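You operate a simulated robot arm through the tools that you are given. There is no shell and no other tool. Be economical: measure what you need, move in short steps, check, and stop when the job is done.

You are at the controls of a simulated two-armed robot. One attempt, no reset.

Task
Hold the purple tub on the top of the teal bench steady with one hand, lift the jar with purple lid out of it with the other and set it down on the top of the teal bench. Set down upright: jar with purple lid.

Only the result counts: the job must be done as asked and must still hold three seconds after the hand-in. Knocking over, shifting, dropping, spilling or breaking anything else fails it. Lids that push on must go on centred and level and be pressed home; caps that screw on are set level and turned clockwise until they are tight.

Robot
Two 7-joint arms with two-finger grippers on one trunk, on a base that drives. Base frame: it is fixed to the floor where the robot stands at the start and does not move with it; the origin is under the middle of the robot, x ahead of it, y to its left, z up; the surface under the hand at the start is at about z = 800. Readings come in mm, degrees, newtons and seconds.
The left shoulder is at the start at [78, 151, 963], the right one opposite. With the tool pointing down near the work surface each hand reaches from about 280 to 800 mm from the robot's upright axis, wherever it stands, measured 20 degrees to its own side. Places, roughly: top of the teal bench [1000, 300, 800]. Payload 2.54 kg a hand.
Tool frame (each hand has its own): the origin (TCP) lies between the finger pads and is the grasp point; the fingertips stand 30 mm ahead of it; z points along the fingers, y is the line along which they close. The gripper opens to 116 mm. The gripper's body begins 95 mm behind the TCP.
Orientation is that of the tool frame in the base frame, as [roll, pitch, yaw] about the fixed x, y, z axes, in that order (R = Rz(yaw) Ry(pitch) Rx(roll)). With the fingers straight down and closing along the base's y, the tool's x points along the base's -x, its y along +y and its z along -z.

Tools
- The arms move only by the tool send_rows. It takes "left_series", "right_series" or both (then of equal length, played together; a hand with none holds still); each is a list of rows, each an object (a shift or turn left out is 0, a gripper value left out holds the last) with "claw": the opening, from 0 (shut) to 1 (fully open); "translation": the shift along the tool's x, y, z in units of 20 mm (1.0 is 20 mm), a list of three; "angular": the turn, a rotation vector about the tool's x, y, z in units of 5 degrees (1.0 is 5 degrees), a list of three. In form: [{"claw": claw, "translation": [x, y, z], "angular": [ax, ay, az]}, ...]. A call has 1 to 8 rows; each row shifts and turns the commanded pose from where the row before left it, along the tool's axes as they then stand. A call with a number of a shift or a turn outside -1 to 1 is refused whole. Rows are played at 5 a second. More than 50 mm and 8.6 degrees between two rows, or a gripper value outside its range, and nothing of the call is played. A pose out of reach is approached as far as the arm can. The call stops where the force on the tool passes 40 N (or 10 N more than at its start, if that is more) or the arm is blocked; 0.2 s more then pass. Each finger travels about 72 mm/s and halts on what it meets, pressing with about 39 N; the grip force reading is that of the motor and also rises with nothing between the fingers. The clock runs only during rows and for 0.2 s after the last one: add rows that do not move to give the fingers time. The reply holds the time, the measured pose of the TCP, the force on the tool along the base axes, the opening and the grip force, in the units named above and with some noise, with the torque about the TCP (base axes, N m) and any sound that the robot's microphone picked up, and new pictures: "show" is both (left out), scene, wrist or none (wrist: the cameras of the hands that moved).
- Cameras (640 x 400 px; columns grow to the right, rows downward): "scene" is now at [157, 23, 1100.7]; the picture's right is [0.28, -0.96, 0.00], its down [-0.38, -0.11, -0.92] and it looks along [0.88, 0.26, -0.39] (base axes); focal length 214 px, centre (320, 200). "left" rides on the left gripper at [69, 15, -122] in its tool frame; the picture's right is [-0.22, 0.98, 0.00], its down [-0.83, -0.18, -0.53] and it looks along [-0.52, -0.12, 0.85] (tool axes); focal length 251 px, centre (320, 200). "right" rides on the right gripper at [69, -15, -122] in its tool frame; the picture's right is [0.21, 0.98, 0.00], its down [-0.83, 0.18, -0.53] and it looks along [-0.52, 0.11, 0.85] (tool axes); focal length 251 px, centre (320, 200). There is no depth. A picture from a camera that has moved, and an enlarged one, comes with that camera's place and axes in the base frame and with its lens.
- slide_trunk(by): slides the trunk up (or, below 0, down) by that many mm; the arms and the scene camera ride with it, the base frame stays. It gives what a move gives, with no picture.
- drive_base(legs): drives the robot by 1 to 6 legs, each [ahead, left, turn to the left] in mm, mm and degrees, along the robot's own axes; the way and the turn of a leg run together, so that a leg with both is an arc; at most 1500 mm and 180 degrees a leg. The arms and the cameras ride along, it lands a little off, and it stops where it bumps. It gives what a move gives, and a new picture of the scene camera.
- aim_head(pan, tilt): turns the head with the scene camera to pan (to the left, within 80 degrees either way) and tilt (down, from -29 to 69), counted from straight ahead of the robot. It gives what a move gives, and a new picture of the scene camera.
- enlarge(camera, box): a new picture of the part [left, top, right, bottom] of that camera's present view, enlarged. It takes no simulated time.
- sign_off(): hands the job in; it is judged then, once.

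Go step by step. Nothing tells you exact positions but the pictures and the camera data: compare them with the known pose of the tool, close in by small moves and look again before you grip or let go. The budget is 120 turns and 260 pictures, counting those below and the enlarged ones. Unless the task says otherwise, let go and move clear before handing in, and close with one line.

The tools are called as name(argument=value, ...) on one line, values as JSON. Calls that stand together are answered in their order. send_rows: Moves the arms, as the interface text tells. Its arguments: {"type":"object","properties":{"left_series":{"type":"array","items":{"type":"object","properties":{"claw":{"type":"number"},"translation":{"type":"array","items":{"type":"number"}},"angular":{"type":"array","items":{"type":"number"}}}}},"right_series":{"type":"array","items":{"type":"object","properties":{"claw":{"type":"number"},"translation":{"type":"array","items":{"type":"number"}},"angular":{"type":"array","items":{"type":"number"}}}}},"show":{"type":"string","enum":["both","scene","wrist","none"]}},"required":[]} The other tools are called the same way: slide_trunk (by) slides the trunk up or down; drive_base (legs) drives the base; aim_head (pan, tilt) turns the head that bears the scene camera; enlarge (camera, box) takes an enlarged picture of a part of a camera's view; sign_off () hands the job in.

At the start:

```text
time: 0.0
left_tcp_pos: [352.0, 327.9, 1070.6]
left_tool_rot: [180.0, 0.0, -179.9]
left_force: [0.2, -0.4, 0.0]
left_ft_torque: [0.01, 0.0, -0.01]
left_finger_gap: 116.1
left_gripper_force: 0.0
right_tcp_pos: [404.6, -51.2, 1099.1]
right_tool_rot: [179.9, 0.1, 180.0]
right_force: [-0.1, -0.9, -0.1]
right_ft_torque: [0.01, 0.03, -0.02]
right_finger_gap: 116.0
right_gripper_force: 0.1
trunk travel left (down, up): [-200.0, 89.0]
robot x, y, heading: [-2.7, -2.4, 0.1]
head pan, tilt: [16.2, 23.3]
```

scene: 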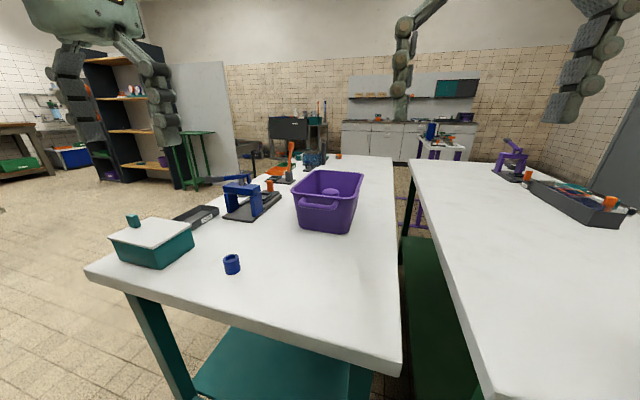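
right: 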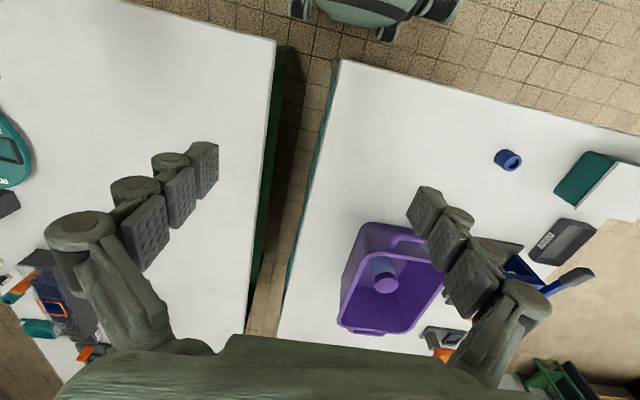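
left: 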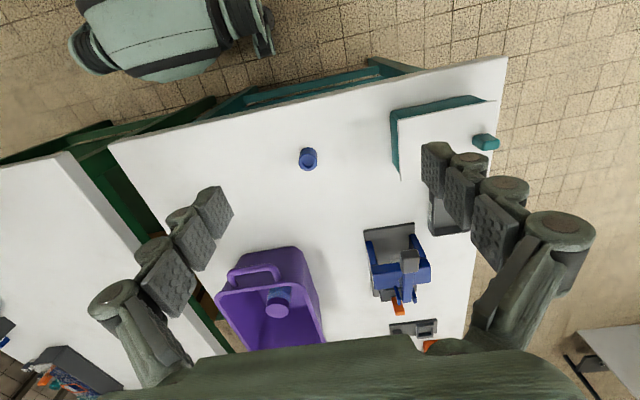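

The purple tub stands on the right side of the teal bench, with the jar inside it. I'll zoom in to measure it.

enlarge(camera="scene", box=[270, 150, 390, 250])

enlarge(camera="right", box=[310, 200, 470, 350])

enlarge(camera="left", box=[200, 230, 360, 360])

```text
4.00 times, centred on (330, 200) of scene
camera zoom: at [157.0, 23.0, 1100.7], right [0.28, -0.96, 0.0], down [-0.38, -0.11, -0.92], along [0.88, 0.26, -0.39], focal length 858 px, centre (280, 200)
```

zoom: 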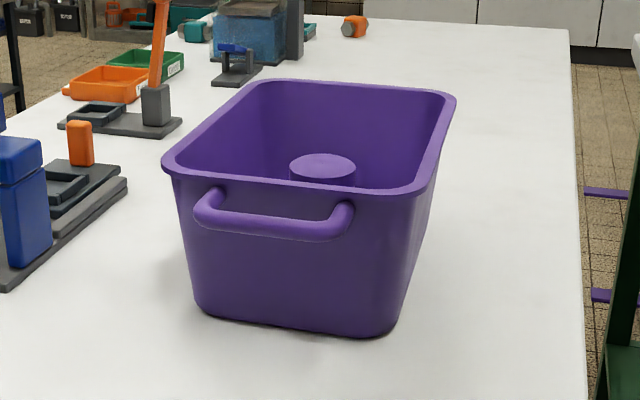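

```text
2.67 times, centred on (390, 275) of right
camera zoom: at [335.2, -67.0, 1220.4], right [-0.21, 0.98, 0.0], down [0.83, 0.18, 0.53], along [0.52, 0.12, -0.84], focal length 670 px, centre (133, 0)
```

zoom: 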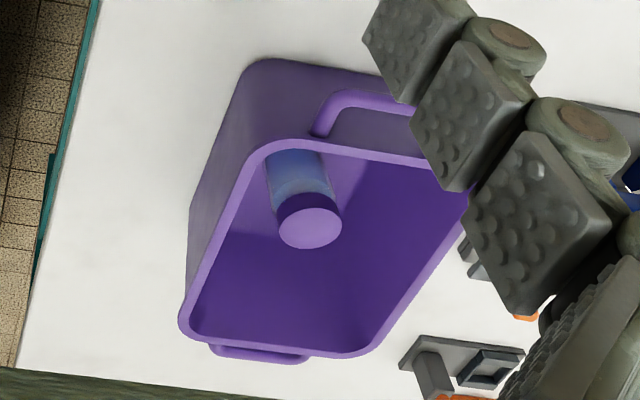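

```text
3.08 times, centred on (280, 295) of left
camera zoom: at [283.7, 341.7, 1191.4], right [0.21, 0.98, 0.0], down [0.83, -0.18, 0.53], along [0.52, -0.11, -0.85], focal length 774 px, centre (443, -92)
```

zoom: 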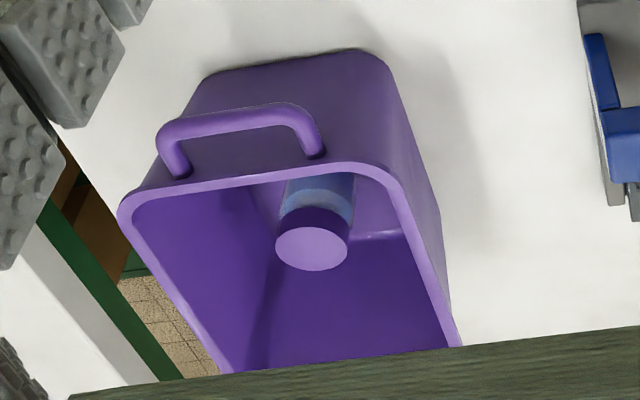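

The jar lid is at about [720,159,879] with a diameter of about 48 mm. The tub rim sits at z≈906, spanning x 622–832 and y 77–248. I'll drive slightly ahead and to the left so both hands reach comfortably.

drive_base(legs=[[0, 150, 0], [50, 0, 0]])

aim_head(pan=0, tilt=32)

```text
time: 2.6
left_tcp_pos: [403.2, 479.9, 1069.5]
left_tool_rot: [-180.0, 0.0, -179.9]
left_force: [0.3, -0.5, -0.6]
left_ft_torque: [0.01, 0.07, 0.01]
left_finger_gap: 116.0
left_gripper_force: 0.1
right_tcp_pos: [455.1, 100.7, 1098.2]
right_tool_rot: [179.8, 0.1, 179.9]
right_force: [0.3, 0.1, 0.0]
right_ft_torque: [0.01, 0.01, 0.0]
right_finger_gap: 115.9
right_gripper_force: 0.1
trunk travel left (down, up): [-200.0, 89.0]
robot x, y, heading: [51.8, 153.7, 0.0]
head pan, tilt: [16.2, 23.3]
camera scene: at [207.4, 175.1, 1100.6], right [0.28, -0.96, 0.0], down [-0.38, -0.11, -0.92], along [0.88, 0.26, -0.4], focal length 214 px, centre (320, 200)
```

scene: 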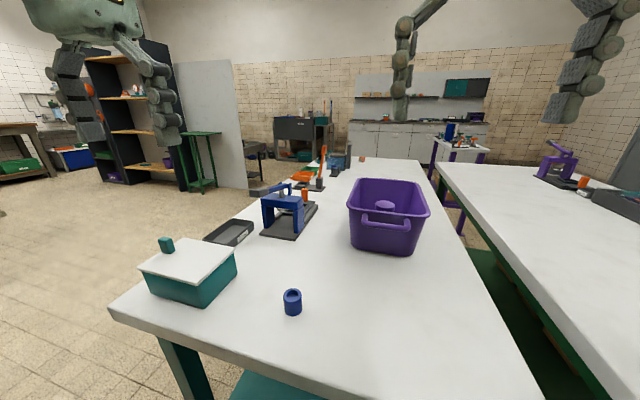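

```text
time: 3.4
left_tcp_pos: [402.5, 480.7, 1071.1]
left_tool_rot: [180.0, 0.0, -179.9]
left_force: [-0.4, -1.0, 0.3]
left_ft_torque: [-0.01, 0.04, 0.01]
left_finger_gap: 116.0
left_gripper_force: 0.2
right_tcp_pos: [453.9, 100.6, 1099.5]
right_tool_rot: [179.8, -0.1, 179.9]
right_force: [-0.6, 0.3, -0.2]
right_ft_torque: [0.01, 0.02, 0.01]
right_finger_gap: 115.8
right_gripper_force: 0.0
trunk travel left (down, up): [-200.0, 89.0]
robot x, y, heading: [48.8, 154.2, -0.1]
head pan, tilt: [0.0, 32.0]
camera scene: at [207.4, 149.4, 1086.8], right [0.0, -1.0, 0.0], down [-0.53, 0.0, -0.85], along [0.85, 0.0, -0.53], focal length 214 px, centre (320, 200)
```

scene: 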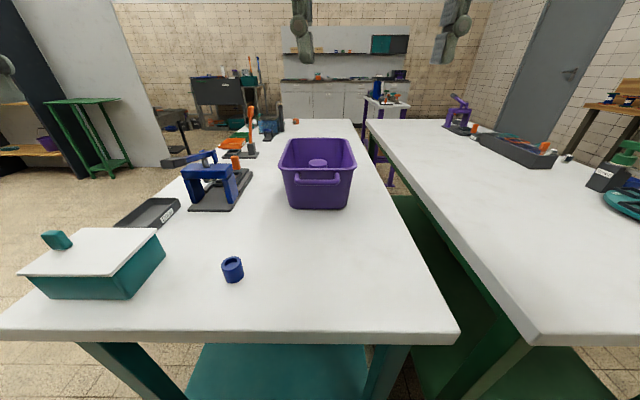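

I'll move both hands over the tub, translating first.

send_rows(left_series=[{"translation": [-1, -0.4, 0]}, {"translation": [-1, -0.4, 0]}, {"translation": [-1, -0.4, 0]}, {"translation": [-1, -0.4, 0]}, {"translation": [-1, -0.4, 0]}, {"translation": [-1, -0.4, 0]}, {"translation": [-1, -0.4, 0]}, {"translation": [-1, -0.4, 0]}], right_series=[{"translation": [-1, 0.2, 0]}, {"translation": [-1, 0.2, 0]}, {"translation": [-1, 0.2, 0]}, {"translation": [-1, 0.2, 0]}, {"translation": [-1, 0.2, 0]}, {"translation": [-1, 0.2, 0]}, {"translation": [-1, 0.2, 0]}, {"translation": [-1, 0.2, 0]}], show="none")

send_rows(right_series=[{"angular": [0, 0, -1]}, {"angular": [0, 0, -1]}, {"angular": [0, 0, -1]}, {"angular": [0, 0, -1]}, {"angular": [0, 0, -1]}, {"angular": [0, 0, -1]}, {"angular": [0, 0, -1]}, {"angular": [0, 0, -1]}], left_series=[{"translation": [-1, -0.3, 0.2]}, {"translation": [-1, -0.3, 0.2]}, {"translation": [-1, -0.3, 0.2]}, {"translation": [-1, -0.3, 0.2]}, {"translation": [-1, -0.3, 0.2]}, {"translation": [-1, -0.3, 0.2]}, {"translation": [-1, -0.3, 0.2]}, {"translation": [0, 0, 0]}], show="none")

send_rows(right_series=[{"angular": [0, 0, -1]}, {"angular": [0, 0, -1]}, {"angular": [0, 0, -1]}, {"angular": [0, 0, -1]}, {"angular": [0, 0, -1]}, {"angular": [0, 0, -1]}, {"angular": [0, 0, -1]}, {"angular": [0, 0, -1]}], left_series=[{"angular": [1, 0, 0]}, {"angular": [1, 0, 0]}, {"angular": [1, 0, 0]}, {"angular": [1, 0, 0]}, {}, {}, {}, {}], show="none")

send_rows(right_series=[{"angular": [0, 0, -1]}, {"angular": [0, 0, -1]}, {}], left_series=[{}, {}, {}], show="both")

```text
time: 5.2
left_tcp_pos: [562.5, 417.0, 1071.2]
left_tool_rot: [180.0, 0.0, -179.9]
left_force: [0.8, 0.0, 0.5]
left_ft_torque: [0.03, 0.02, 0.02]
left_finger_gap: 116.0
left_gripper_force: 0.1
right_tcp_pos: [613.6, 132.0, 1097.8]
right_tool_rot: [179.9, 0.0, 179.9]
right_force: [-0.8, 0.8, -0.9]
right_ft_torque: [-0.05, 0.0, 0.0]
right_finger_gap: 116.1
right_gripper_force: 0.0
trunk travel left (down, up): [-200.0, 89.0]
robot x, y, heading: [50.8, 150.6, 0.1]
head pan, tilt: [0.0, 32.0]
```

```text
time: 7.0
left_tcp_pos: [664.6, 394.6, 1020.5]
left_tool_rot: [-179.9, 0.1, -179.9]
left_force: [-0.3, 0.2, -0.6]
left_ft_torque: [0.03, 0.06, 0.01]
left_finger_gap: 115.9
left_gripper_force: 0.1
left hand out of reach, approached as far as the arm can: row 5, 6, 7
right_tcp_pos: [612.6, 133.4, 1099.0]
right_tool_rot: [-179.9, 0.1, -139.9]
right_force: [-0.4, -0.4, 1.0]
right_ft_torque: [-0.01, 0.01, -0.02]
right_finger_gap: 115.8
right_gripper_force: 0.1
trunk travel left (down, up): [-200.0, 89.0]
robot x, y, heading: [48.0, 152.9, -0.0]
head pan, tilt: [0.0, 32.0]
```

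```text
time: 8.8
left_tcp_pos: [664.3, 395.5, 1020.7]
left_tool_rot: [-159.9, 0.0, -179.9]
left_force: [-0.3, 0.4, -0.6]
left_ft_torque: [0.0, 0.02, -0.02]
left_finger_gap: 116.1
left_gripper_force: 0.0
right_tcp_pos: [472.4, 162.4, 1019.0]
right_tool_rot: [-179.9, 0.2, -100.2]
right_force: [0.7, 0.5, -0.3]
right_ft_torque: [-0.04, 0.0, 0.03]
right_finger_gap: 115.8
right_gripper_force: 0.0
right hand out of reach, approached as far as the arm can: row 1, 2, 3, 4, 5, 6, 7, 8
trunk travel left (down, up): [-200.0, 89.0]
robot x, y, heading: [48.9, 154.6, 0.3]
head pan, tilt: [0.0, 32.0]
```

```text
time: 9.6
left_tcp_pos: [665.1, 395.1, 1021.3]
left_tool_rot: [-160.0, 0.0, -179.9]
left_force: [0.7, 0.1, 0.9]
left_ft_torque: [0.02, 0.01, 0.02]
left_finger_gap: 116.2
left_gripper_force: 0.1
right_tcp_pos: [429.0, 174.3, 1001.1]
right_tool_rot: [-179.9, 0.1, -90.1]
right_force: [0.2, 0.7, -0.5]
right_ft_torque: [0.02, 0.01, 0.05]
right_finger_gap: 116.0
right_gripper_force: 0.1
right hand out of reach, approached as far as the arm can: row 1, 2
trunk travel left (down, up): [-200.0, 89.0]
robot x, y, heading: [45.2, 149.5, -0.1]
head pan, tilt: [0.0, 32.0]
camera scene: at [207.4, 149.3, 1086.8], right [0.0, -1.0, 0.0], down [-0.53, 0.0, -0.85], along [0.85, 0.0, -0.53], focal length 214 px, centre (320, 200)
camera right: at [444.4, 104.6, 1123.0], right [-0.98, -0.21, 0.0], down [-0.18, 0.82, 0.54], along [-0.11, 0.52, -0.84], focal length 251 px, centre (320, 200)
camera left: at [595.6, 450.0, 1129.1], right [0.21, 0.92, -0.33], down [0.83, 0.01, 0.56], along [0.52, -0.4, -0.76], focal length 251 px, centre (320, 200)
```

scene: 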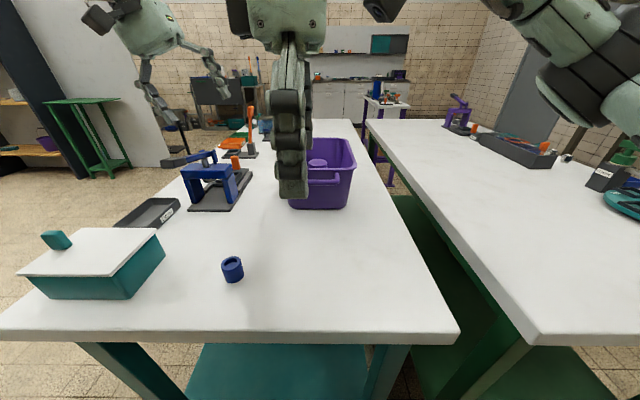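
right: 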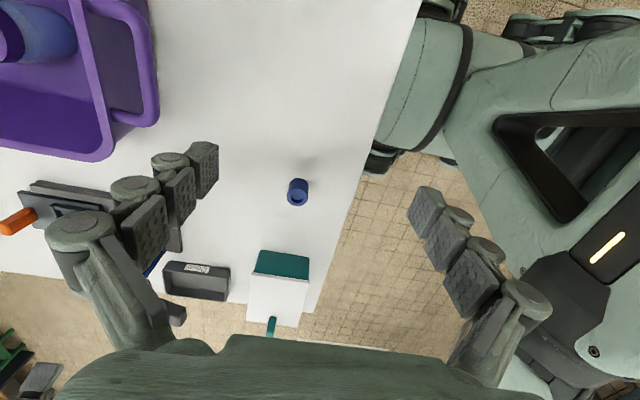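
left: 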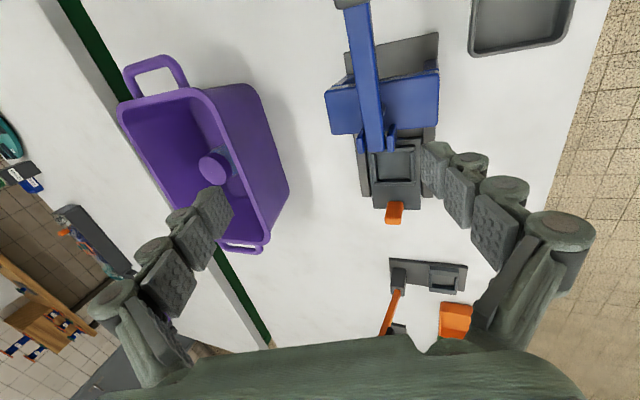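

Both hands run out of reach here, so I'll raise the trunk, bring the robot closer and turn the right hand back to its original yaw.

slide_trunk(by=80)

send_rows(right_series=[{"angular": [0, 0, 1]}, {"angular": [0, 0, 1]}, {"angular": [0, 0, 1]}, {"angular": [0, 0, 1]}, {"angular": [0, 0, 1]}, {"angular": [0, 0, 1]}, {"angular": [0, 0, 1]}, {"angular": [0, 0, 1]}], show="none")

send_rows(right_series=[{"angular": [0, 0, 1]}, {"angular": [0, 0, 1]}, {"angular": [0, 0, 1]}, {"angular": [0, 0, 1]}, {"angular": [0, 0, 1]}, {"angular": [0, 0, 1]}, {"angular": [0, 0, 1]}, {"angular": [0, 0, 1]}], show="none")

send_rows(right_series=[{"angular": [0, 0, 1]}, {"angular": [0, 0, 1]}], show="none")

drive_base(legs=[[60, 0, 0]])

```text
time: 10.8
left_tcp_pos: [665.3, 395.1, 1099.9]
left_tool_rot: [-160.1, 0.1, -179.9]
left_force: [0.5, -0.4, -0.8]
left_ft_torque: [-0.02, 0.03, 0.0]
left_finger_gap: 116.1
left_gripper_force: 0.1
right_tcp_pos: [430.2, 174.3, 1080.5]
right_tool_rot: [-179.9, 0.0, -90.3]
right_force: [0.7, -0.4, -0.4]
right_ft_torque: [-0.01, 0.02, 0.02]
right_finger_gap: 116.0
right_gripper_force: 0.1
trunk travel left (down, up): [-280.0, 9.0]
robot x, y, heading: [50.8, 153.9, 0.3]
head pan, tilt: [0.0, 32.0]
```

```text
time: 12.6
left_tcp_pos: [664.5, 395.8, 1100.1]
left_tool_rot: [-160.0, 0.0, -179.8]
left_force: [-0.6, 0.3, -0.2]
left_ft_torque: [0.01, -0.02, -0.03]
left_finger_gap: 115.9
left_gripper_force: 0.0
right_tcp_pos: [428.9, 173.5, 1080.5]
right_tool_rot: [-179.9, 0.2, -130.3]
right_force: [0.0, -0.5, -1.0]
right_ft_torque: [-0.02, 0.02, 0.01]
right_finger_gap: 115.8
right_gripper_force: 0.1
trunk travel left (down, up): [-280.0, 9.0]
robot x, y, heading: [50.1, 152.2, -0.1]
head pan, tilt: [0.0, 32.0]
```

```text
time: 14.4
left_tcp_pos: [664.5, 395.5, 1101.2]
left_tool_rot: [-160.0, 0.0, -179.8]
left_force: [-0.1, -0.4, 0.5]
left_ft_torque: [-0.02, 0.02, -0.02]
left_finger_gap: 115.9
left_gripper_force: 0.0
right_tcp_pos: [430.0, 174.6, 1079.7]
right_tool_rot: [179.9, 0.1, -170.3]
right_force: [-0.4, 0.3, -0.2]
right_ft_torque: [0.0, -0.04, 0.01]
right_finger_gap: 116.0
right_gripper_force: 0.1
trunk travel left (down, up): [-280.0, 9.0]
robot x, y, heading: [49.3, 152.8, 0.3]
head pan, tilt: [0.0, 32.0]
```

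```text
time: 15.0
left_tcp_pos: [664.5, 395.3, 1100.1]
left_tool_rot: [-159.9, 0.0, -179.9]
left_force: [-0.4, 0.1, -0.4]
left_ft_torque: [0.02, -0.03, 0.0]
left_finger_gap: 116.0
left_gripper_force: 0.0
right_tcp_pos: [430.0, 174.2, 1080.8]
right_tool_rot: [179.8, 0.1, 179.7]
right_force: [0.2, 0.1, -0.7]
right_ft_torque: [-0.01, 0.0, -0.04]
right_finger_gap: 116.2
right_gripper_force: 0.0
trunk travel left (down, up): [-280.0, 9.0]
robot x, y, heading: [51.1, 153.7, 0.0]
head pan, tilt: [0.0, 32.0]
```

```text
time: 15.9
left_tcp_pos: [677.6, 393.4, 1100.8]
left_tool_rot: [-160.1, 0.0, 180.0]
left_force: [-0.7, 0.1, -0.2]
left_ft_torque: [0.02, -0.04, -0.04]
left_finger_gap: 116.0
left_gripper_force: 0.1
right_tcp_pos: [443.0, 173.8, 1081.6]
right_tool_rot: [179.8, -0.1, 179.4]
right_force: [-0.3, -0.1, 0.4]
right_ft_torque: [0.04, 0.0, -0.01]
right_finger_gap: 116.0
right_gripper_force: 0.1
trunk travel left (down, up): [-280.0, 9.0]
robot x, y, heading: [67.7, 153.8, -0.2]
head pan, tilt: [0.0, 32.0]
stopped in leg 1: the robot was blocked; the commanded pose is now the measured one
camera scene: at [220.2, 150.0, 1166.9], right [0.0, -1.0, 0.0], down [-0.53, 0.0, -0.85], along [0.85, 0.0, -0.53], focal length 214 px, centre (320, 200)
```

scene: 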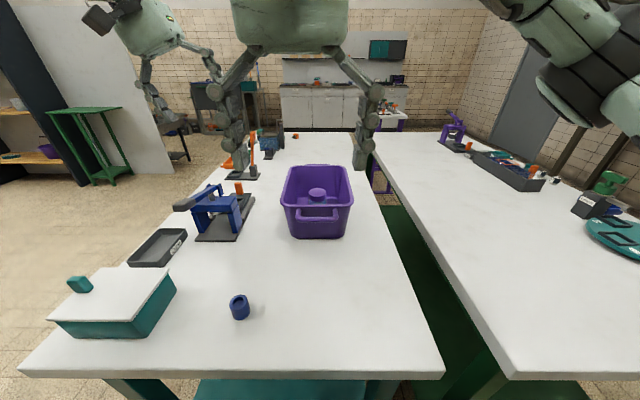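

I'm blocked at the bench, so I'll back off a hair. Then the left hand goes above the left wall with a 25° tilt to look closer.

drive_base(legs=[[-6, 0, 0]])

send_rows(left_series=[{"angular": [1, 0, 0]}, {"translation": [0, -0.43, 0.935]}, {"translation": [0, -0.43, 0.935]}, {"translation": [0, -0.43, 0.935]}, {"translation": [0, -0.43, 0.935]}, {"translation": [0, -0.43, 0.935]}, {"translation": [0, -0.43, 0.935], "claw": 0.6}, {}], show="both")

```text
time: 16.6
left_tcp_pos: [673.2, 393.1, 1100.3]
left_tool_rot: [-160.0, 0.0, 179.8]
left_force: [-0.1, -0.6, 1.1]
left_ft_torque: [0.0, -0.01, 0.02]
left_finger_gap: 115.8
left_gripper_force: 0.1
right_tcp_pos: [437.0, 173.4, 1080.5]
right_tool_rot: [180.0, 0.0, 179.4]
right_force: [-0.8, -0.2, -0.1]
right_ft_torque: [-0.02, -0.02, 0.0]
right_finger_gap: 115.8
right_gripper_force: 0.1
trunk travel left (down, up): [-280.0, 9.0]
robot x, y, heading: [53.9, 152.9, 0.1]
head pan, tilt: [0.0, 32.0]
camera scene: at [214.5, 149.9, 1166.8], right [0.0, -1.0, 0.0], down [-0.53, 0.0, -0.85], along [0.85, 0.0, -0.53], focal length 214 px, centre (320, 200)
```

scene: 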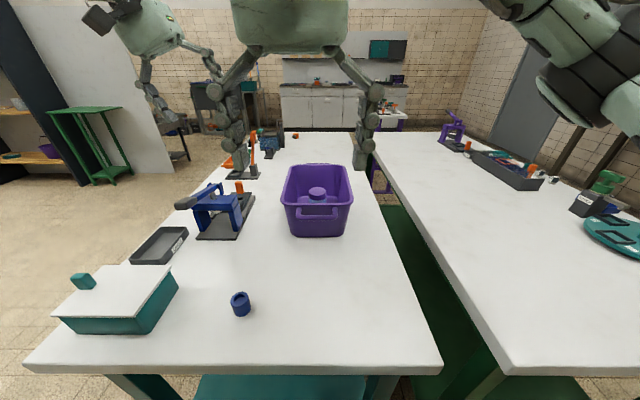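

```text
time: 18.4
left_tcp_pos: [672.9, 298.1, 1018.3]
left_tool_rot: [-155.0, 0.0, 179.9]
left_force: [0.0, -0.1, 0.2]
left_ft_torque: [0.05, 0.0, 0.03]
left_finger_gap: 69.7
left_gripper_force: 0.0
right_tcp_pos: [437.8, 174.3, 1080.3]
right_tool_rot: [179.8, 0.0, 179.4]
right_force: [-0.4, 0.6, -0.3]
right_ft_torque: [-0.03, 0.0, 0.0]
right_finger_gap: 115.8
right_gripper_force: 0.0
trunk travel left (down, up): [-280.0, 9.0]
robot x, y, heading: [57.1, 151.1, -0.2]
head pan, tilt: [0.0, 32.0]
camera scene: at [214.7, 150.0, 1166.8], right [0.0, -1.0, 0.0], down [-0.53, 0.0, -0.85], along [0.85, 0.0, -0.53], focal length 214 px, centre (320, 200)
camera left: at [604.5, 363.6, 1122.8], right [0.22, 0.88, -0.41], down [0.83, 0.06, 0.56], along [0.52, -0.46, -0.72], focal length 251 px, centre (320, 200)
```

scene: 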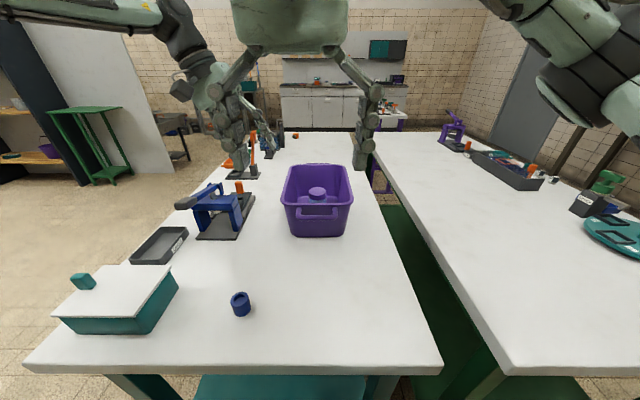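
left: 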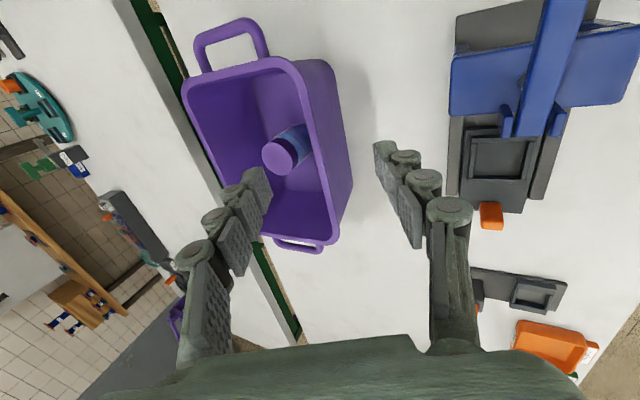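

enlarge(camera="left", box=[240, 40, 400, 140])

enlarge(camera="scene", box=[260, 150, 380, 250])

```text
4.00 times, centred on (320, 90) of left
camera zoom: at [604.5, 363.6, 1122.8], right [0.22, 0.88, -0.41], down [0.83, 0.06, 0.56], along [0.52, -0.46, -0.72], focal length 1006 px, centre (320, 640)
```

zoom: 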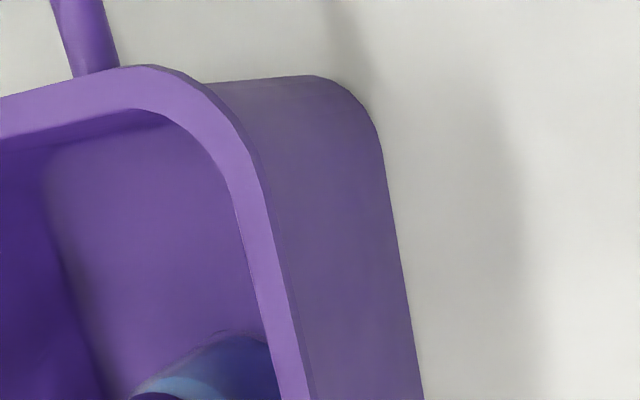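

```text
4.00 times, centred on (320, 200) of scene
camera zoom: at [214.7, 150.0, 1166.8], right [0.0, -1.0, 0.0], down [-0.53, 0.0, -0.85], along [0.85, 0.0, -0.53], focal length 858 px, centre (320, 200)
```

zoom: 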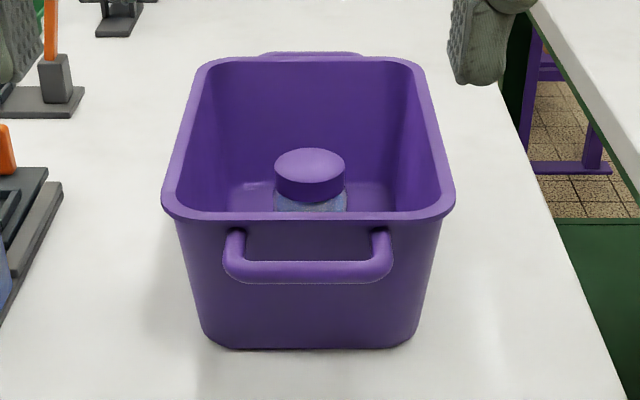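

The left wall's rim is centred at about y≈237 and is about 9 mm thick. I'll come down partway with a smaller opening and check.

send_rows(left_series=[{"claw": 0.42, "translation": [0, -0.05, 0.9]}, {"translation": [0, -0.05, 0.9]}, {"translation": [0, -0.05, 0.9]}, {"translation": [0, -0.05, 0.9]}, {}], show="both")

```text
time: 19.6
left_tcp_pos: [672.9, 265.0, 956.4]
left_tool_rot: [-155.0, 0.0, 179.9]
left_force: [0.5, -0.4, -0.9]
left_ft_torque: [-0.01, 0.0, 0.01]
left_finger_gap: 48.9
left_gripper_force: 0.1
right_tcp_pos: [437.3, 173.4, 1080.9]
right_tool_rot: [179.9, 0.0, 179.3]
right_force: [-0.2, -0.3, -0.4]
right_ft_torque: [0.01, 0.0, 0.02]
right_finger_gap: 116.0
right_gripper_force: 0.0
trunk travel left (down, up): [-280.0, 9.0]
robot x, y, heading: [57.2, 153.1, -0.1]
head pan, tilt: [0.0, 32.0]
camera scene: at [214.7, 149.9, 1166.8], right [0.0, -1.0, 0.0], down [-0.53, 0.0, -0.85], along [0.85, 0.0, -0.53], focal length 214 px, centre (320, 200)
camera left: at [604.1, 329.4, 1059.1], right [0.22, 0.88, -0.41], down [0.83, 0.06, 0.56], along [0.52, -0.46, -0.72], focal length 251 px, centre (320, 200)
```

scene: 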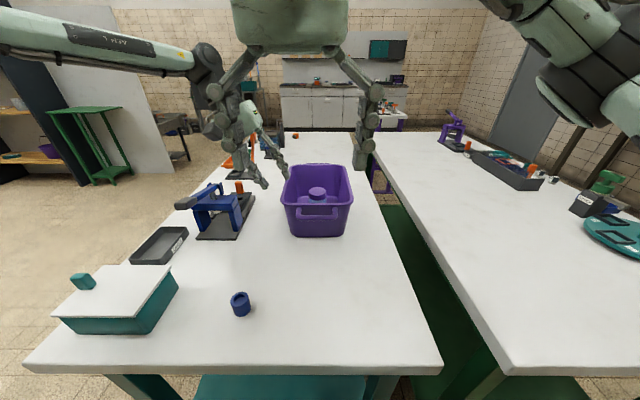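
left: 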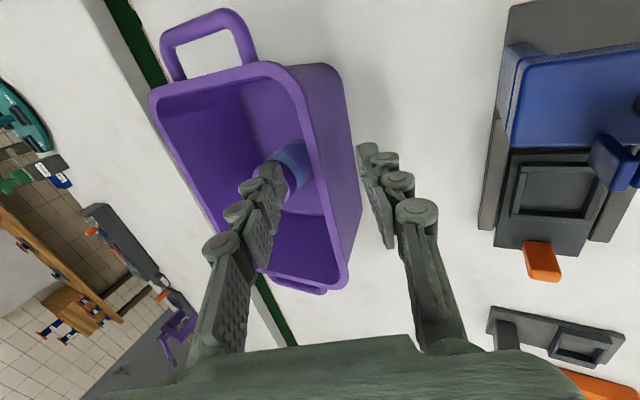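

send_rows(left_series=[{"translation": [0, -0.02, 0.85]}, {"translation": [0, -0.02, 0.85]}, {"translation": [0, -0.02, 0.85]}, {"translation": [0, -0.02, 0.82]}, {}], show="both")

enlarge(camera="left", box=[200, 80, 440, 280])

enlarge(camera="scene", box=[240, 130, 380, 250])

```text
time: 20.8
left_tcp_pos: [672.5, 235.6, 897.1]
left_tool_rot: [-155.0, 0.0, 179.8]
left_force: [-0.1, 0.4, 0.5]
left_ft_torque: [0.02, 0.02, -0.03]
left_finger_gap: 48.8
left_gripper_force: 0.0
right_tcp_pos: [437.5, 174.3, 1081.5]
right_tool_rot: [179.8, 0.0, 179.4]
right_force: [-0.4, -0.8, -0.4]
right_ft_torque: [0.03, -0.01, 0.01]
right_finger_gap: 115.9
right_gripper_force: 0.1
trunk travel left (down, up): [-280.0, 9.0]
robot x, y, heading: [58.8, 152.2, -0.3]
head pan, tilt: [0.0, 32.0]
camera scene: at [214.7, 149.9, 1166.8], right [0.0, -1.0, 0.0], down [-0.53, 0.0, -0.85], along [0.85, 0.0, -0.53], focal length 214 px, centre (320, 200)
camera left: at [603.3, 299.6, 1000.2], right [0.22, 0.88, -0.41], down [0.83, 0.06, 0.56], along [0.52, -0.46, -0.72], focal length 251 px, centre (320, 200)
```

scene: 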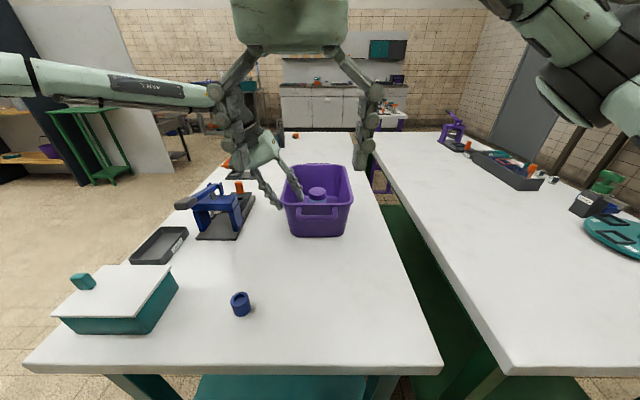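
left: 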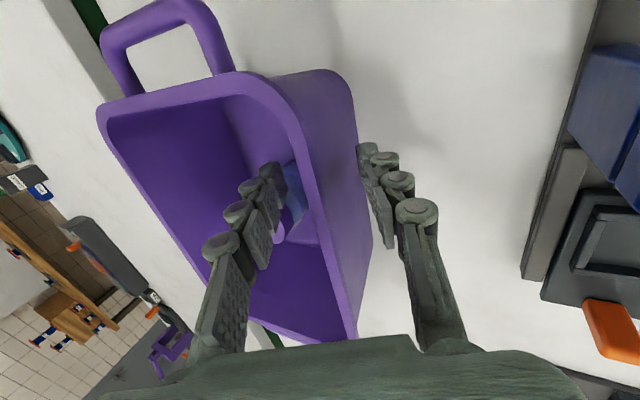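

```text
2.00 times, centred on (320, 180) of left
camera zoom: at [603.3, 299.6, 1000.2], right [0.22, 0.88, -0.41], down [0.83, 0.06, 0.56], along [0.52, -0.46, -0.72], focal length 503 px, centre (320, 240)
```

zoom: 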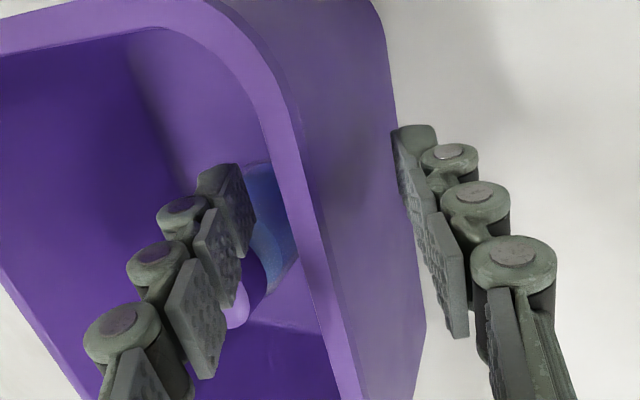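

```text
3.33 times, centred on (310, 190) of scene
camera zoom: at [214.7, 149.9, 1166.8], right [0.0, -1.0, 0.0], down [-0.53, 0.0, -0.85], along [0.85, 0.0, -0.53], focal length 715 px, centre (353, 233)
```

zoom: 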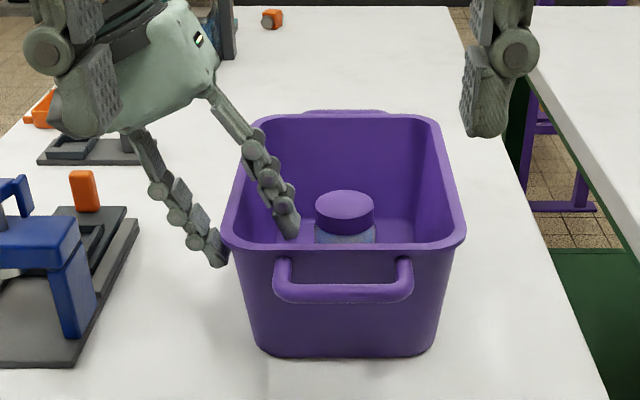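

The wall lies between the fingers. I'll shift the hand 3 mm outward, then close in steps.

send_rows(left_series=[{"translation": [0, 0.15, 0]}, {"claw": 0.3}, {"claw": 0.25}, {"claw": 0.22}, {}], show="wrist")

enlarge(camera="left", box=[200, 80, 440, 280])

```text
time: 22.0
left_tcp_pos: [672.3, 238.3, 895.2]
left_tool_rot: [-155.0, -0.1, 179.8]
left_force: [0.3, 0.8, -0.2]
left_ft_torque: [-0.02, -0.01, 0.03]
left_finger_gap: 25.6
left_gripper_force: 0.0
right_tcp_pos: [438.0, 174.3, 1081.5]
right_tool_rot: [179.9, -0.1, 179.4]
right_force: [-0.6, 0.5, 0.2]
right_ft_torque: [0.0, -0.01, 0.01]
right_finger_gap: 115.9
right_gripper_force: 0.0
trunk travel left (down, up): [-280.0, 9.0]
robot x, y, heading: [59.4, 150.3, -0.3]
head pan, tilt: [0.0, 32.0]
camera left: at [603.4, 302.1, 998.8], right [0.22, 0.88, -0.41], down [0.83, 0.06, 0.56], along [0.52, -0.46, -0.72], focal length 251 px, centre (320, 200)
```

left: 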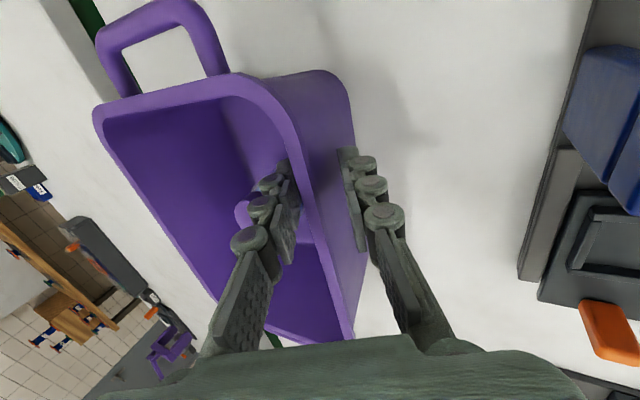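

```text
2.00 times, centred on (320, 180) of left
camera zoom: at [603.4, 302.1, 998.8], right [0.22, 0.88, -0.41], down [0.83, 0.06, 0.56], along [0.52, -0.46, -0.72], focal length 503 px, centre (320, 240)
```

zoom: 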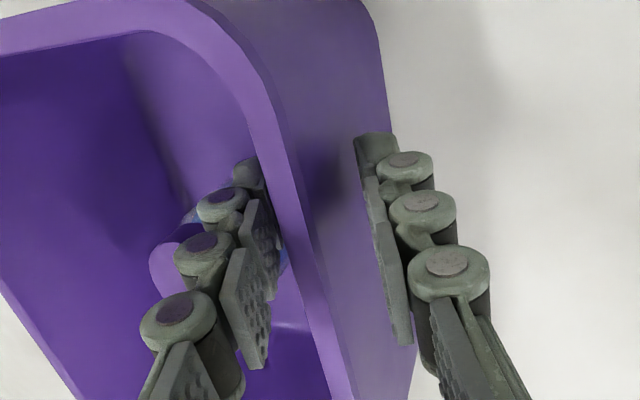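

send_rows(left_series=[{"claw": 0.19}, {"claw": 0.17}, {"claw": 0.15}, {"claw": 0.13}, {}], show="none")

enlarge(camera="left", box=[200, 80, 440, 280])

```text
time: 23.2
left_tcp_pos: [672.5, 238.2, 894.7]
left_tool_rot: [-155.1, 0.0, 179.9]
left_force: [0.3, 1.1, -1.9]
left_ft_torque: [0.92, 0.04, 0.27]
left_finger_gap: 14.5
left_gripper_force: 19.1
right_tcp_pos: [436.8, 174.0, 1079.9]
right_tool_rot: [179.7, 0.0, 179.4]
right_force: [-0.1, 0.7, -0.4]
right_ft_torque: [-0.02, 0.0, 0.01]
right_finger_gap: 116.2
right_gripper_force: 0.0
trunk travel left (down, up): [-280.0, 9.0]
robot x, y, heading: [55.3, 157.2, -0.2]
head pan, tilt: [0.0, 32.0]
```

```text
2.00 times, centred on (320, 180) of left
camera zoom: at [603.3, 302.6, 998.9], right [0.22, 0.89, -0.41], down [0.83, 0.06, 0.56], along [0.52, -0.46, -0.72], focal length 503 px, centre (320, 240)
```

zoom: 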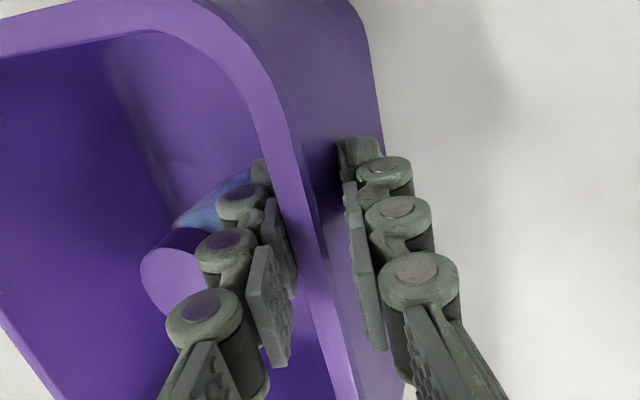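

The tub's wall is gripped. Now I'll bring the right hand over the jar.

send_rows(right_series=[{"translation": [-1, -0.05, 0]}, {"translation": [-1, -0.05, 0]}, {"translation": [-1, -0.05, 0]}, {"translation": [-1, -0.05, 0]}, {"translation": [-1, -0.05, 0]}, {"translation": [-1, -0.05, 0]}, {"translation": [-1, -0.05, 0]}, {"translation": [-1, -0.05, 0]}], show="none")

send_rows(right_series=[{"translation": [-1, -0.05, 0.3]}, {"translation": [-1, -0.05, 0.3]}, {"translation": [-1, -0.05, 0.3]}, {"translation": [-1, -0.05, 0.3]}, {"translation": [-1, -0.05, 0.3]}, {"translation": [-1, -0.05, 0.3], "claw": 0.68}, {}], show="both")

```text
time: 25.0
left_tcp_pos: [672.1, 237.7, 895.7]
left_tool_rot: [-155.0, 0.0, 179.9]
left_force: [1.2, -2.2, 0.6]
left_ft_torque: [0.11, 0.04, -0.03]
left_finger_gap: 16.8
left_gripper_force: 1.4
right_tcp_pos: [595.9, 165.0, 1081.4]
right_tool_rot: [179.8, 0.1, 179.6]
right_force: [0.1, 0.7, 0.0]
right_ft_torque: [0.02, 0.01, -0.05]
right_finger_gap: 115.8
right_gripper_force: 0.0
trunk travel left (down, up): [-280.0, 9.0]
robot x, y, heading: [56.9, 154.2, -0.4]
head pan, tilt: [0.0, 32.0]
```

```text
time: 26.6
left_tcp_pos: [671.9, 237.9, 895.8]
left_tool_rot: [-155.1, 0.0, 179.9]
left_force: [-0.6, 0.3, 3.1]
left_ft_torque: [0.42, -0.07, -0.24]
left_finger_gap: 17.3
left_gripper_force: 11.0
right_tcp_pos: [717.9, 157.1, 1044.6]
right_tool_rot: [179.9, 0.0, 179.4]
right_force: [-0.2, 0.9, 1.2]
right_ft_torque: [0.04, 0.0, 0.02]
right_finger_gap: 78.8
right_gripper_force: 0.1
trunk travel left (down, up): [-280.0, 9.0]
robot x, y, heading: [57.8, 153.0, -0.1]
head pan, tilt: [0.0, 32.0]
camera scene: at [214.5, 149.8, 1166.8], right [0.0, -1.0, 0.0], down [-0.53, 0.0, -0.85], along [0.85, 0.0, -0.53], focal length 214 px, centre (320, 200)
camera right: at [648.8, 141.5, 1167.5], right [-0.2, 0.98, 0.0], down [0.83, 0.17, 0.54], along [0.52, 0.11, -0.84], focal length 251 px, centre (320, 200)
```

scene: 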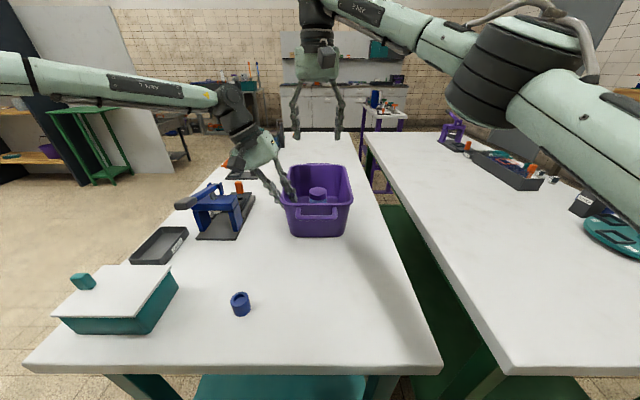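
right: 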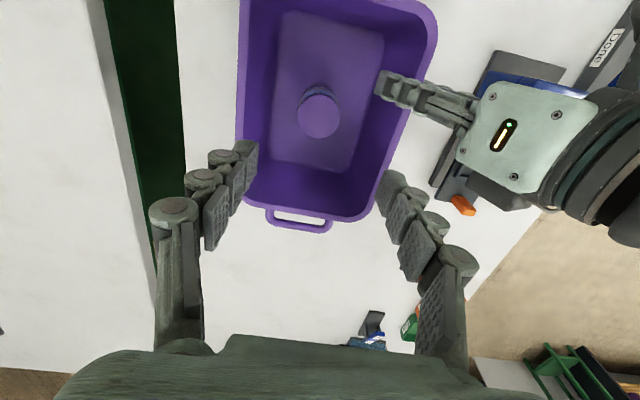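

The right hand is aligned over the lid. I'll descend to the lid level and check.

send_rows(right_series=[{"translation": [0, 0, 0.95]}, {"translation": [0, 0, 0.95]}, {"translation": [0, 0, 0.95]}, {"translation": [0, 0, 0.95]}, {"translation": [0, 0, 0.95]}, {"translation": [0, 0, 0.95]}, {"translation": [0, 0, 0.8]}, {}], show="both")

enlarge(camera="scene", box=[240, 130, 380, 250])

```text
time: 28.4
left_tcp_pos: [670.2, 238.2, 895.9]
left_tool_rot: [-155.0, 0.0, 179.8]
left_force: [0.3, 0.6, 2.2]
left_ft_torque: [0.42, -0.01, -0.11]
left_finger_gap: 17.2
left_gripper_force: 10.8
right_tcp_pos: [717.0, 157.6, 914.4]
right_tool_rot: [179.9, 0.0, 179.5]
right_force: [0.8, 0.0, 0.3]
right_ft_torque: [-0.01, -0.01, 0.02]
right_finger_gap: 78.7
right_gripper_force: 0.2
trunk travel left (down, up): [-280.0, 9.0]
robot x, y, heading: [55.4, 152.9, -0.2]
head pan, tilt: [0.0, 32.0]
camera scene: at [214.6, 149.9, 1166.8], right [0.0, -1.0, 0.0], down [-0.53, 0.0, -0.85], along [0.85, 0.0, -0.53], focal length 214 px, centre (320, 200)
camera right: at [648.6, 142.9, 1035.5], right [-0.2, 0.98, 0.0], down [0.83, 0.17, 0.53], along [0.52, 0.11, -0.84], focal length 251 px, centre (320, 200)
```

scene: 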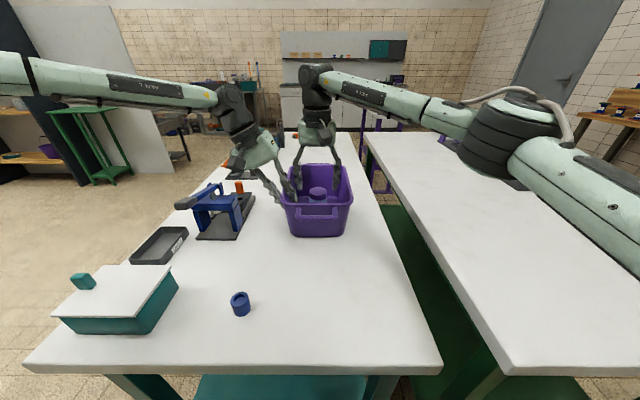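
right: 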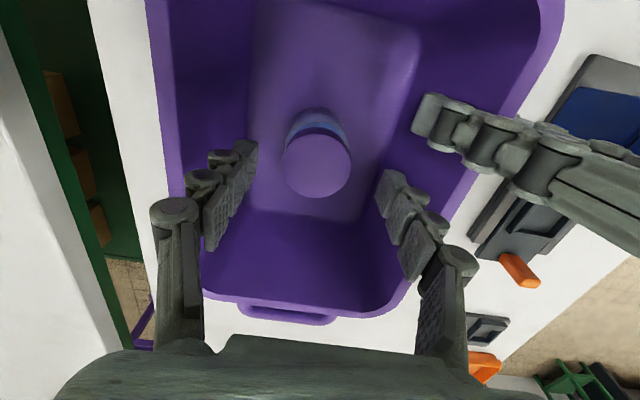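

```text
3.33 times, centred on (310, 190) of scene
camera zoom: at [214.6, 149.9, 1166.8], right [0.0, -1.0, 0.0], down [-0.53, 0.0, -0.85], along [0.85, 0.0, -0.53], focal length 715 px, centre (353, 233)
```

zoom: 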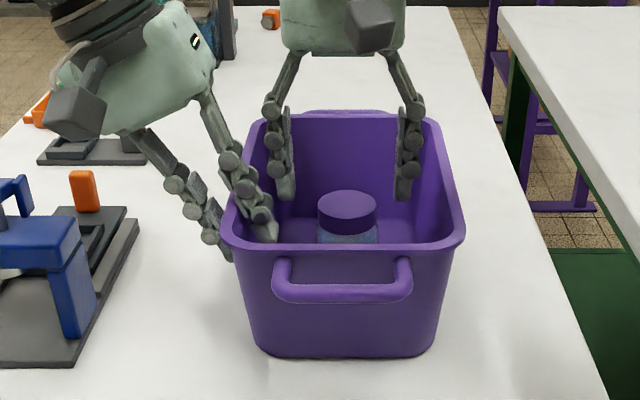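

send_rows(right_series=[{"translation": [0, -0.1, 0.9]}, {"translation": [0, 0, 0.9]}, {"translation": [0, 0, 0.9]}, {}], show="wrist")

enlarge(camera="scene", box=[240, 130, 380, 250])

```text
time: 29.4
left_tcp_pos: [672.1, 237.0, 895.0]
left_tool_rot: [-154.9, 0.0, 179.9]
left_force: [0.7, 0.0, 2.2]
left_ft_torque: [0.11, 0.07, -0.06]
left_finger_gap: 17.8
left_gripper_force: 1.9
right_tcp_pos: [718.3, 154.9, 859.6]
right_tool_rot: [179.8, -0.1, 179.4]
right_force: [0.2, -1.2, 0.3]
right_ft_torque: [0.03, 0.0, -0.03]
right_finger_gap: 78.9
right_gripper_force: 0.1
trunk travel left (down, up): [-280.0, 9.0]
robot x, y, heading: [60.4, 152.9, -0.1]
head pan, tilt: [0.0, 32.0]
camera right: at [649.0, 140.7, 981.5], right [-0.2, 0.98, 0.0], down [0.83, 0.17, 0.54], along [0.52, 0.11, -0.84], focal length 251 px, centre (320, 200)
```

right: 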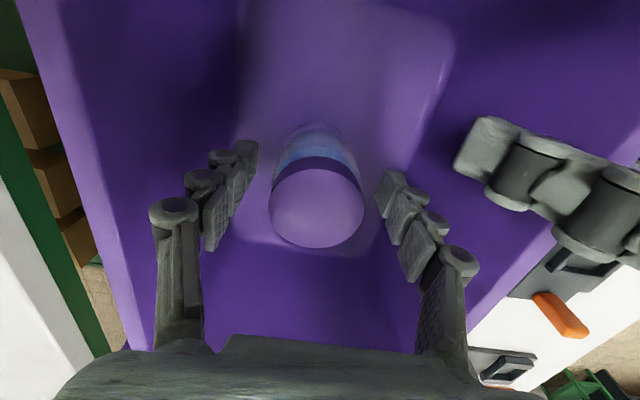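

```text
3.33 times, centred on (310, 190) of scene
camera zoom: at [214.7, 149.8, 1166.8], right [0.0, -1.0, 0.0], down [-0.53, 0.0, -0.85], along [0.85, 0.0, -0.53], focal length 715 px, centre (353, 233)
```

zoom: 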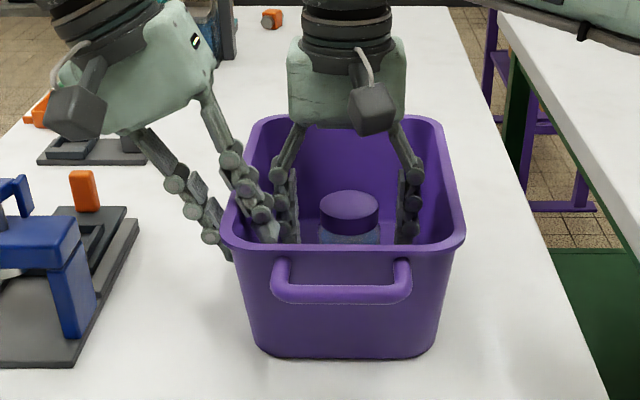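

The alignment is good. I'll tighten the left grip slightly and close the right fingers on the jar.

send_rows(right_series=[{}, {}, {"claw": 0.5}, {"claw": 0.42}, {"claw": 0.36}, {"claw": 0.3}, {}, {}], left_series=[{"claw": 0.11}, {}, {}, {}, {}, {}, {}, {}], show="wrist")

```text
time: 31.2
left_tcp_pos: [671.2, 237.7, 896.4]
left_tool_rot: [-155.1, 0.1, 179.9]
left_force: [1.1, 1.3, -2.5]
left_ft_torque: [1.68, -0.94, -0.5]
left_finger_gap: 14.6
left_gripper_force: 39.2
right_tcp_pos: [717.5, 155.8, 862.2]
right_tool_rot: [179.9, 0.2, 179.3]
right_force: [4.9, -2.9, 13.8]
right_ft_torque: [-0.49, -0.27, 0.1]
right_finger_gap: 48.7
right_gripper_force: 38.7
trunk travel left (down, up): [-280.0, 9.0]
robot x, y, heading: [56.4, 153.0, -0.4]
head pan, tilt: [0.0, 32.0]
camera right: at [648.8, 140.3, 983.0], right [-0.2, 0.98, 0.0], down [0.83, 0.17, 0.54], along [0.53, 0.11, -0.84], focal length 251 px, centre (320, 200)
camera left: at [602.7, 301.9, 999.1], right [0.22, 0.88, -0.41], down [0.83, 0.06, 0.56], along [0.52, -0.46, -0.72], focal length 251 px, centre (320, 200)
```

right: 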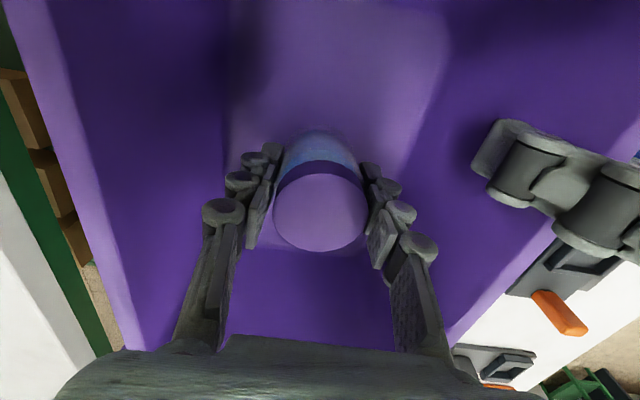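
left: 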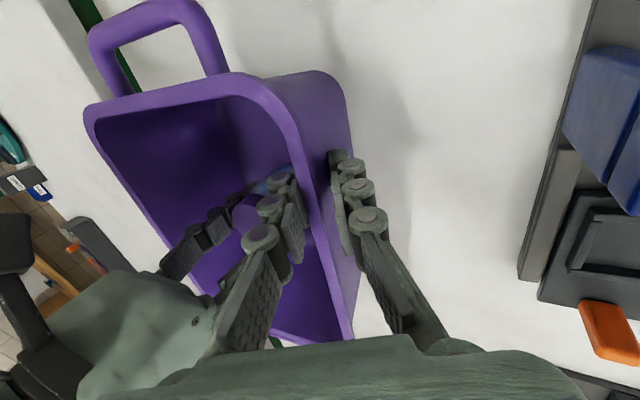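

The tighter left grip tilts the tub a little and loads the jar, so I'll loosen it back.

send_rows(left_series=[{"claw": 0.12}, {"claw": 0.13}, {"claw": 0.14}, {}, {}], show="scene")

enlarge(camera="scene", box=[240, 130, 380, 250])

```text
time: 32.4
left_tcp_pos: [672.0, 238.2, 895.7]
left_tool_rot: [-155.0, -0.1, 179.8]
left_force: [0.4, -1.6, 2.0]
left_ft_torque: [-0.01, -0.03, -0.05]
left_finger_gap: 18.0
left_gripper_force: 1.7
right_tcp_pos: [718.3, 156.3, 859.5]
right_tool_rot: [179.8, 0.0, 179.3]
right_force: [-0.5, 0.3, -1.3]
right_ft_torque: [-0.01, 0.02, 0.0]
right_finger_gap: 48.3
right_gripper_force: 38.7
trunk travel left (down, up): [-280.0, 9.0]
robot x, y, heading: [53.5, 152.0, -0.5]
head pan, tilt: [0.0, 32.0]
camera scene: at [214.7, 149.7, 1166.8], right [0.0, -1.0, 0.0], down [-0.53, 0.0, -0.85], along [0.85, 0.0, -0.53], focal length 214 px, centre (320, 200)
```

scene: 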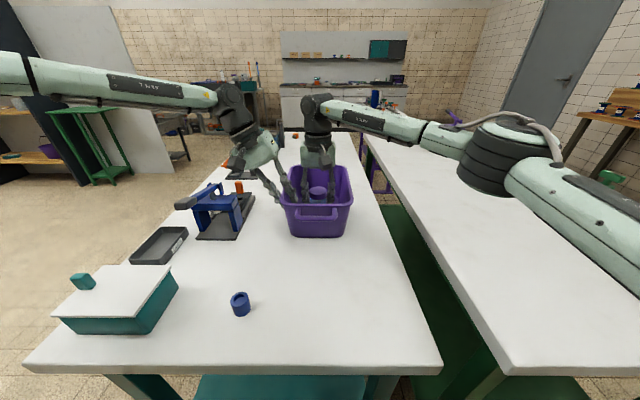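

```text
3.33 times, centred on (310, 190) of scene
camera zoom: at [214.7, 149.7, 1166.8], right [0.0, -1.0, 0.0], down [-0.53, 0.0, -0.85], along [0.85, 0.0, -0.53], focal length 715 px, centre (353, 233)
```

zoom: 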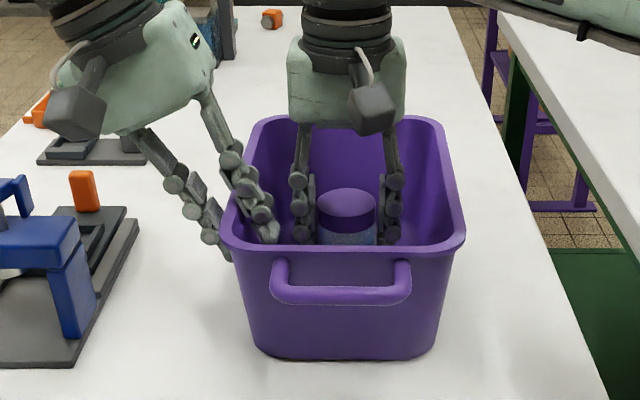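

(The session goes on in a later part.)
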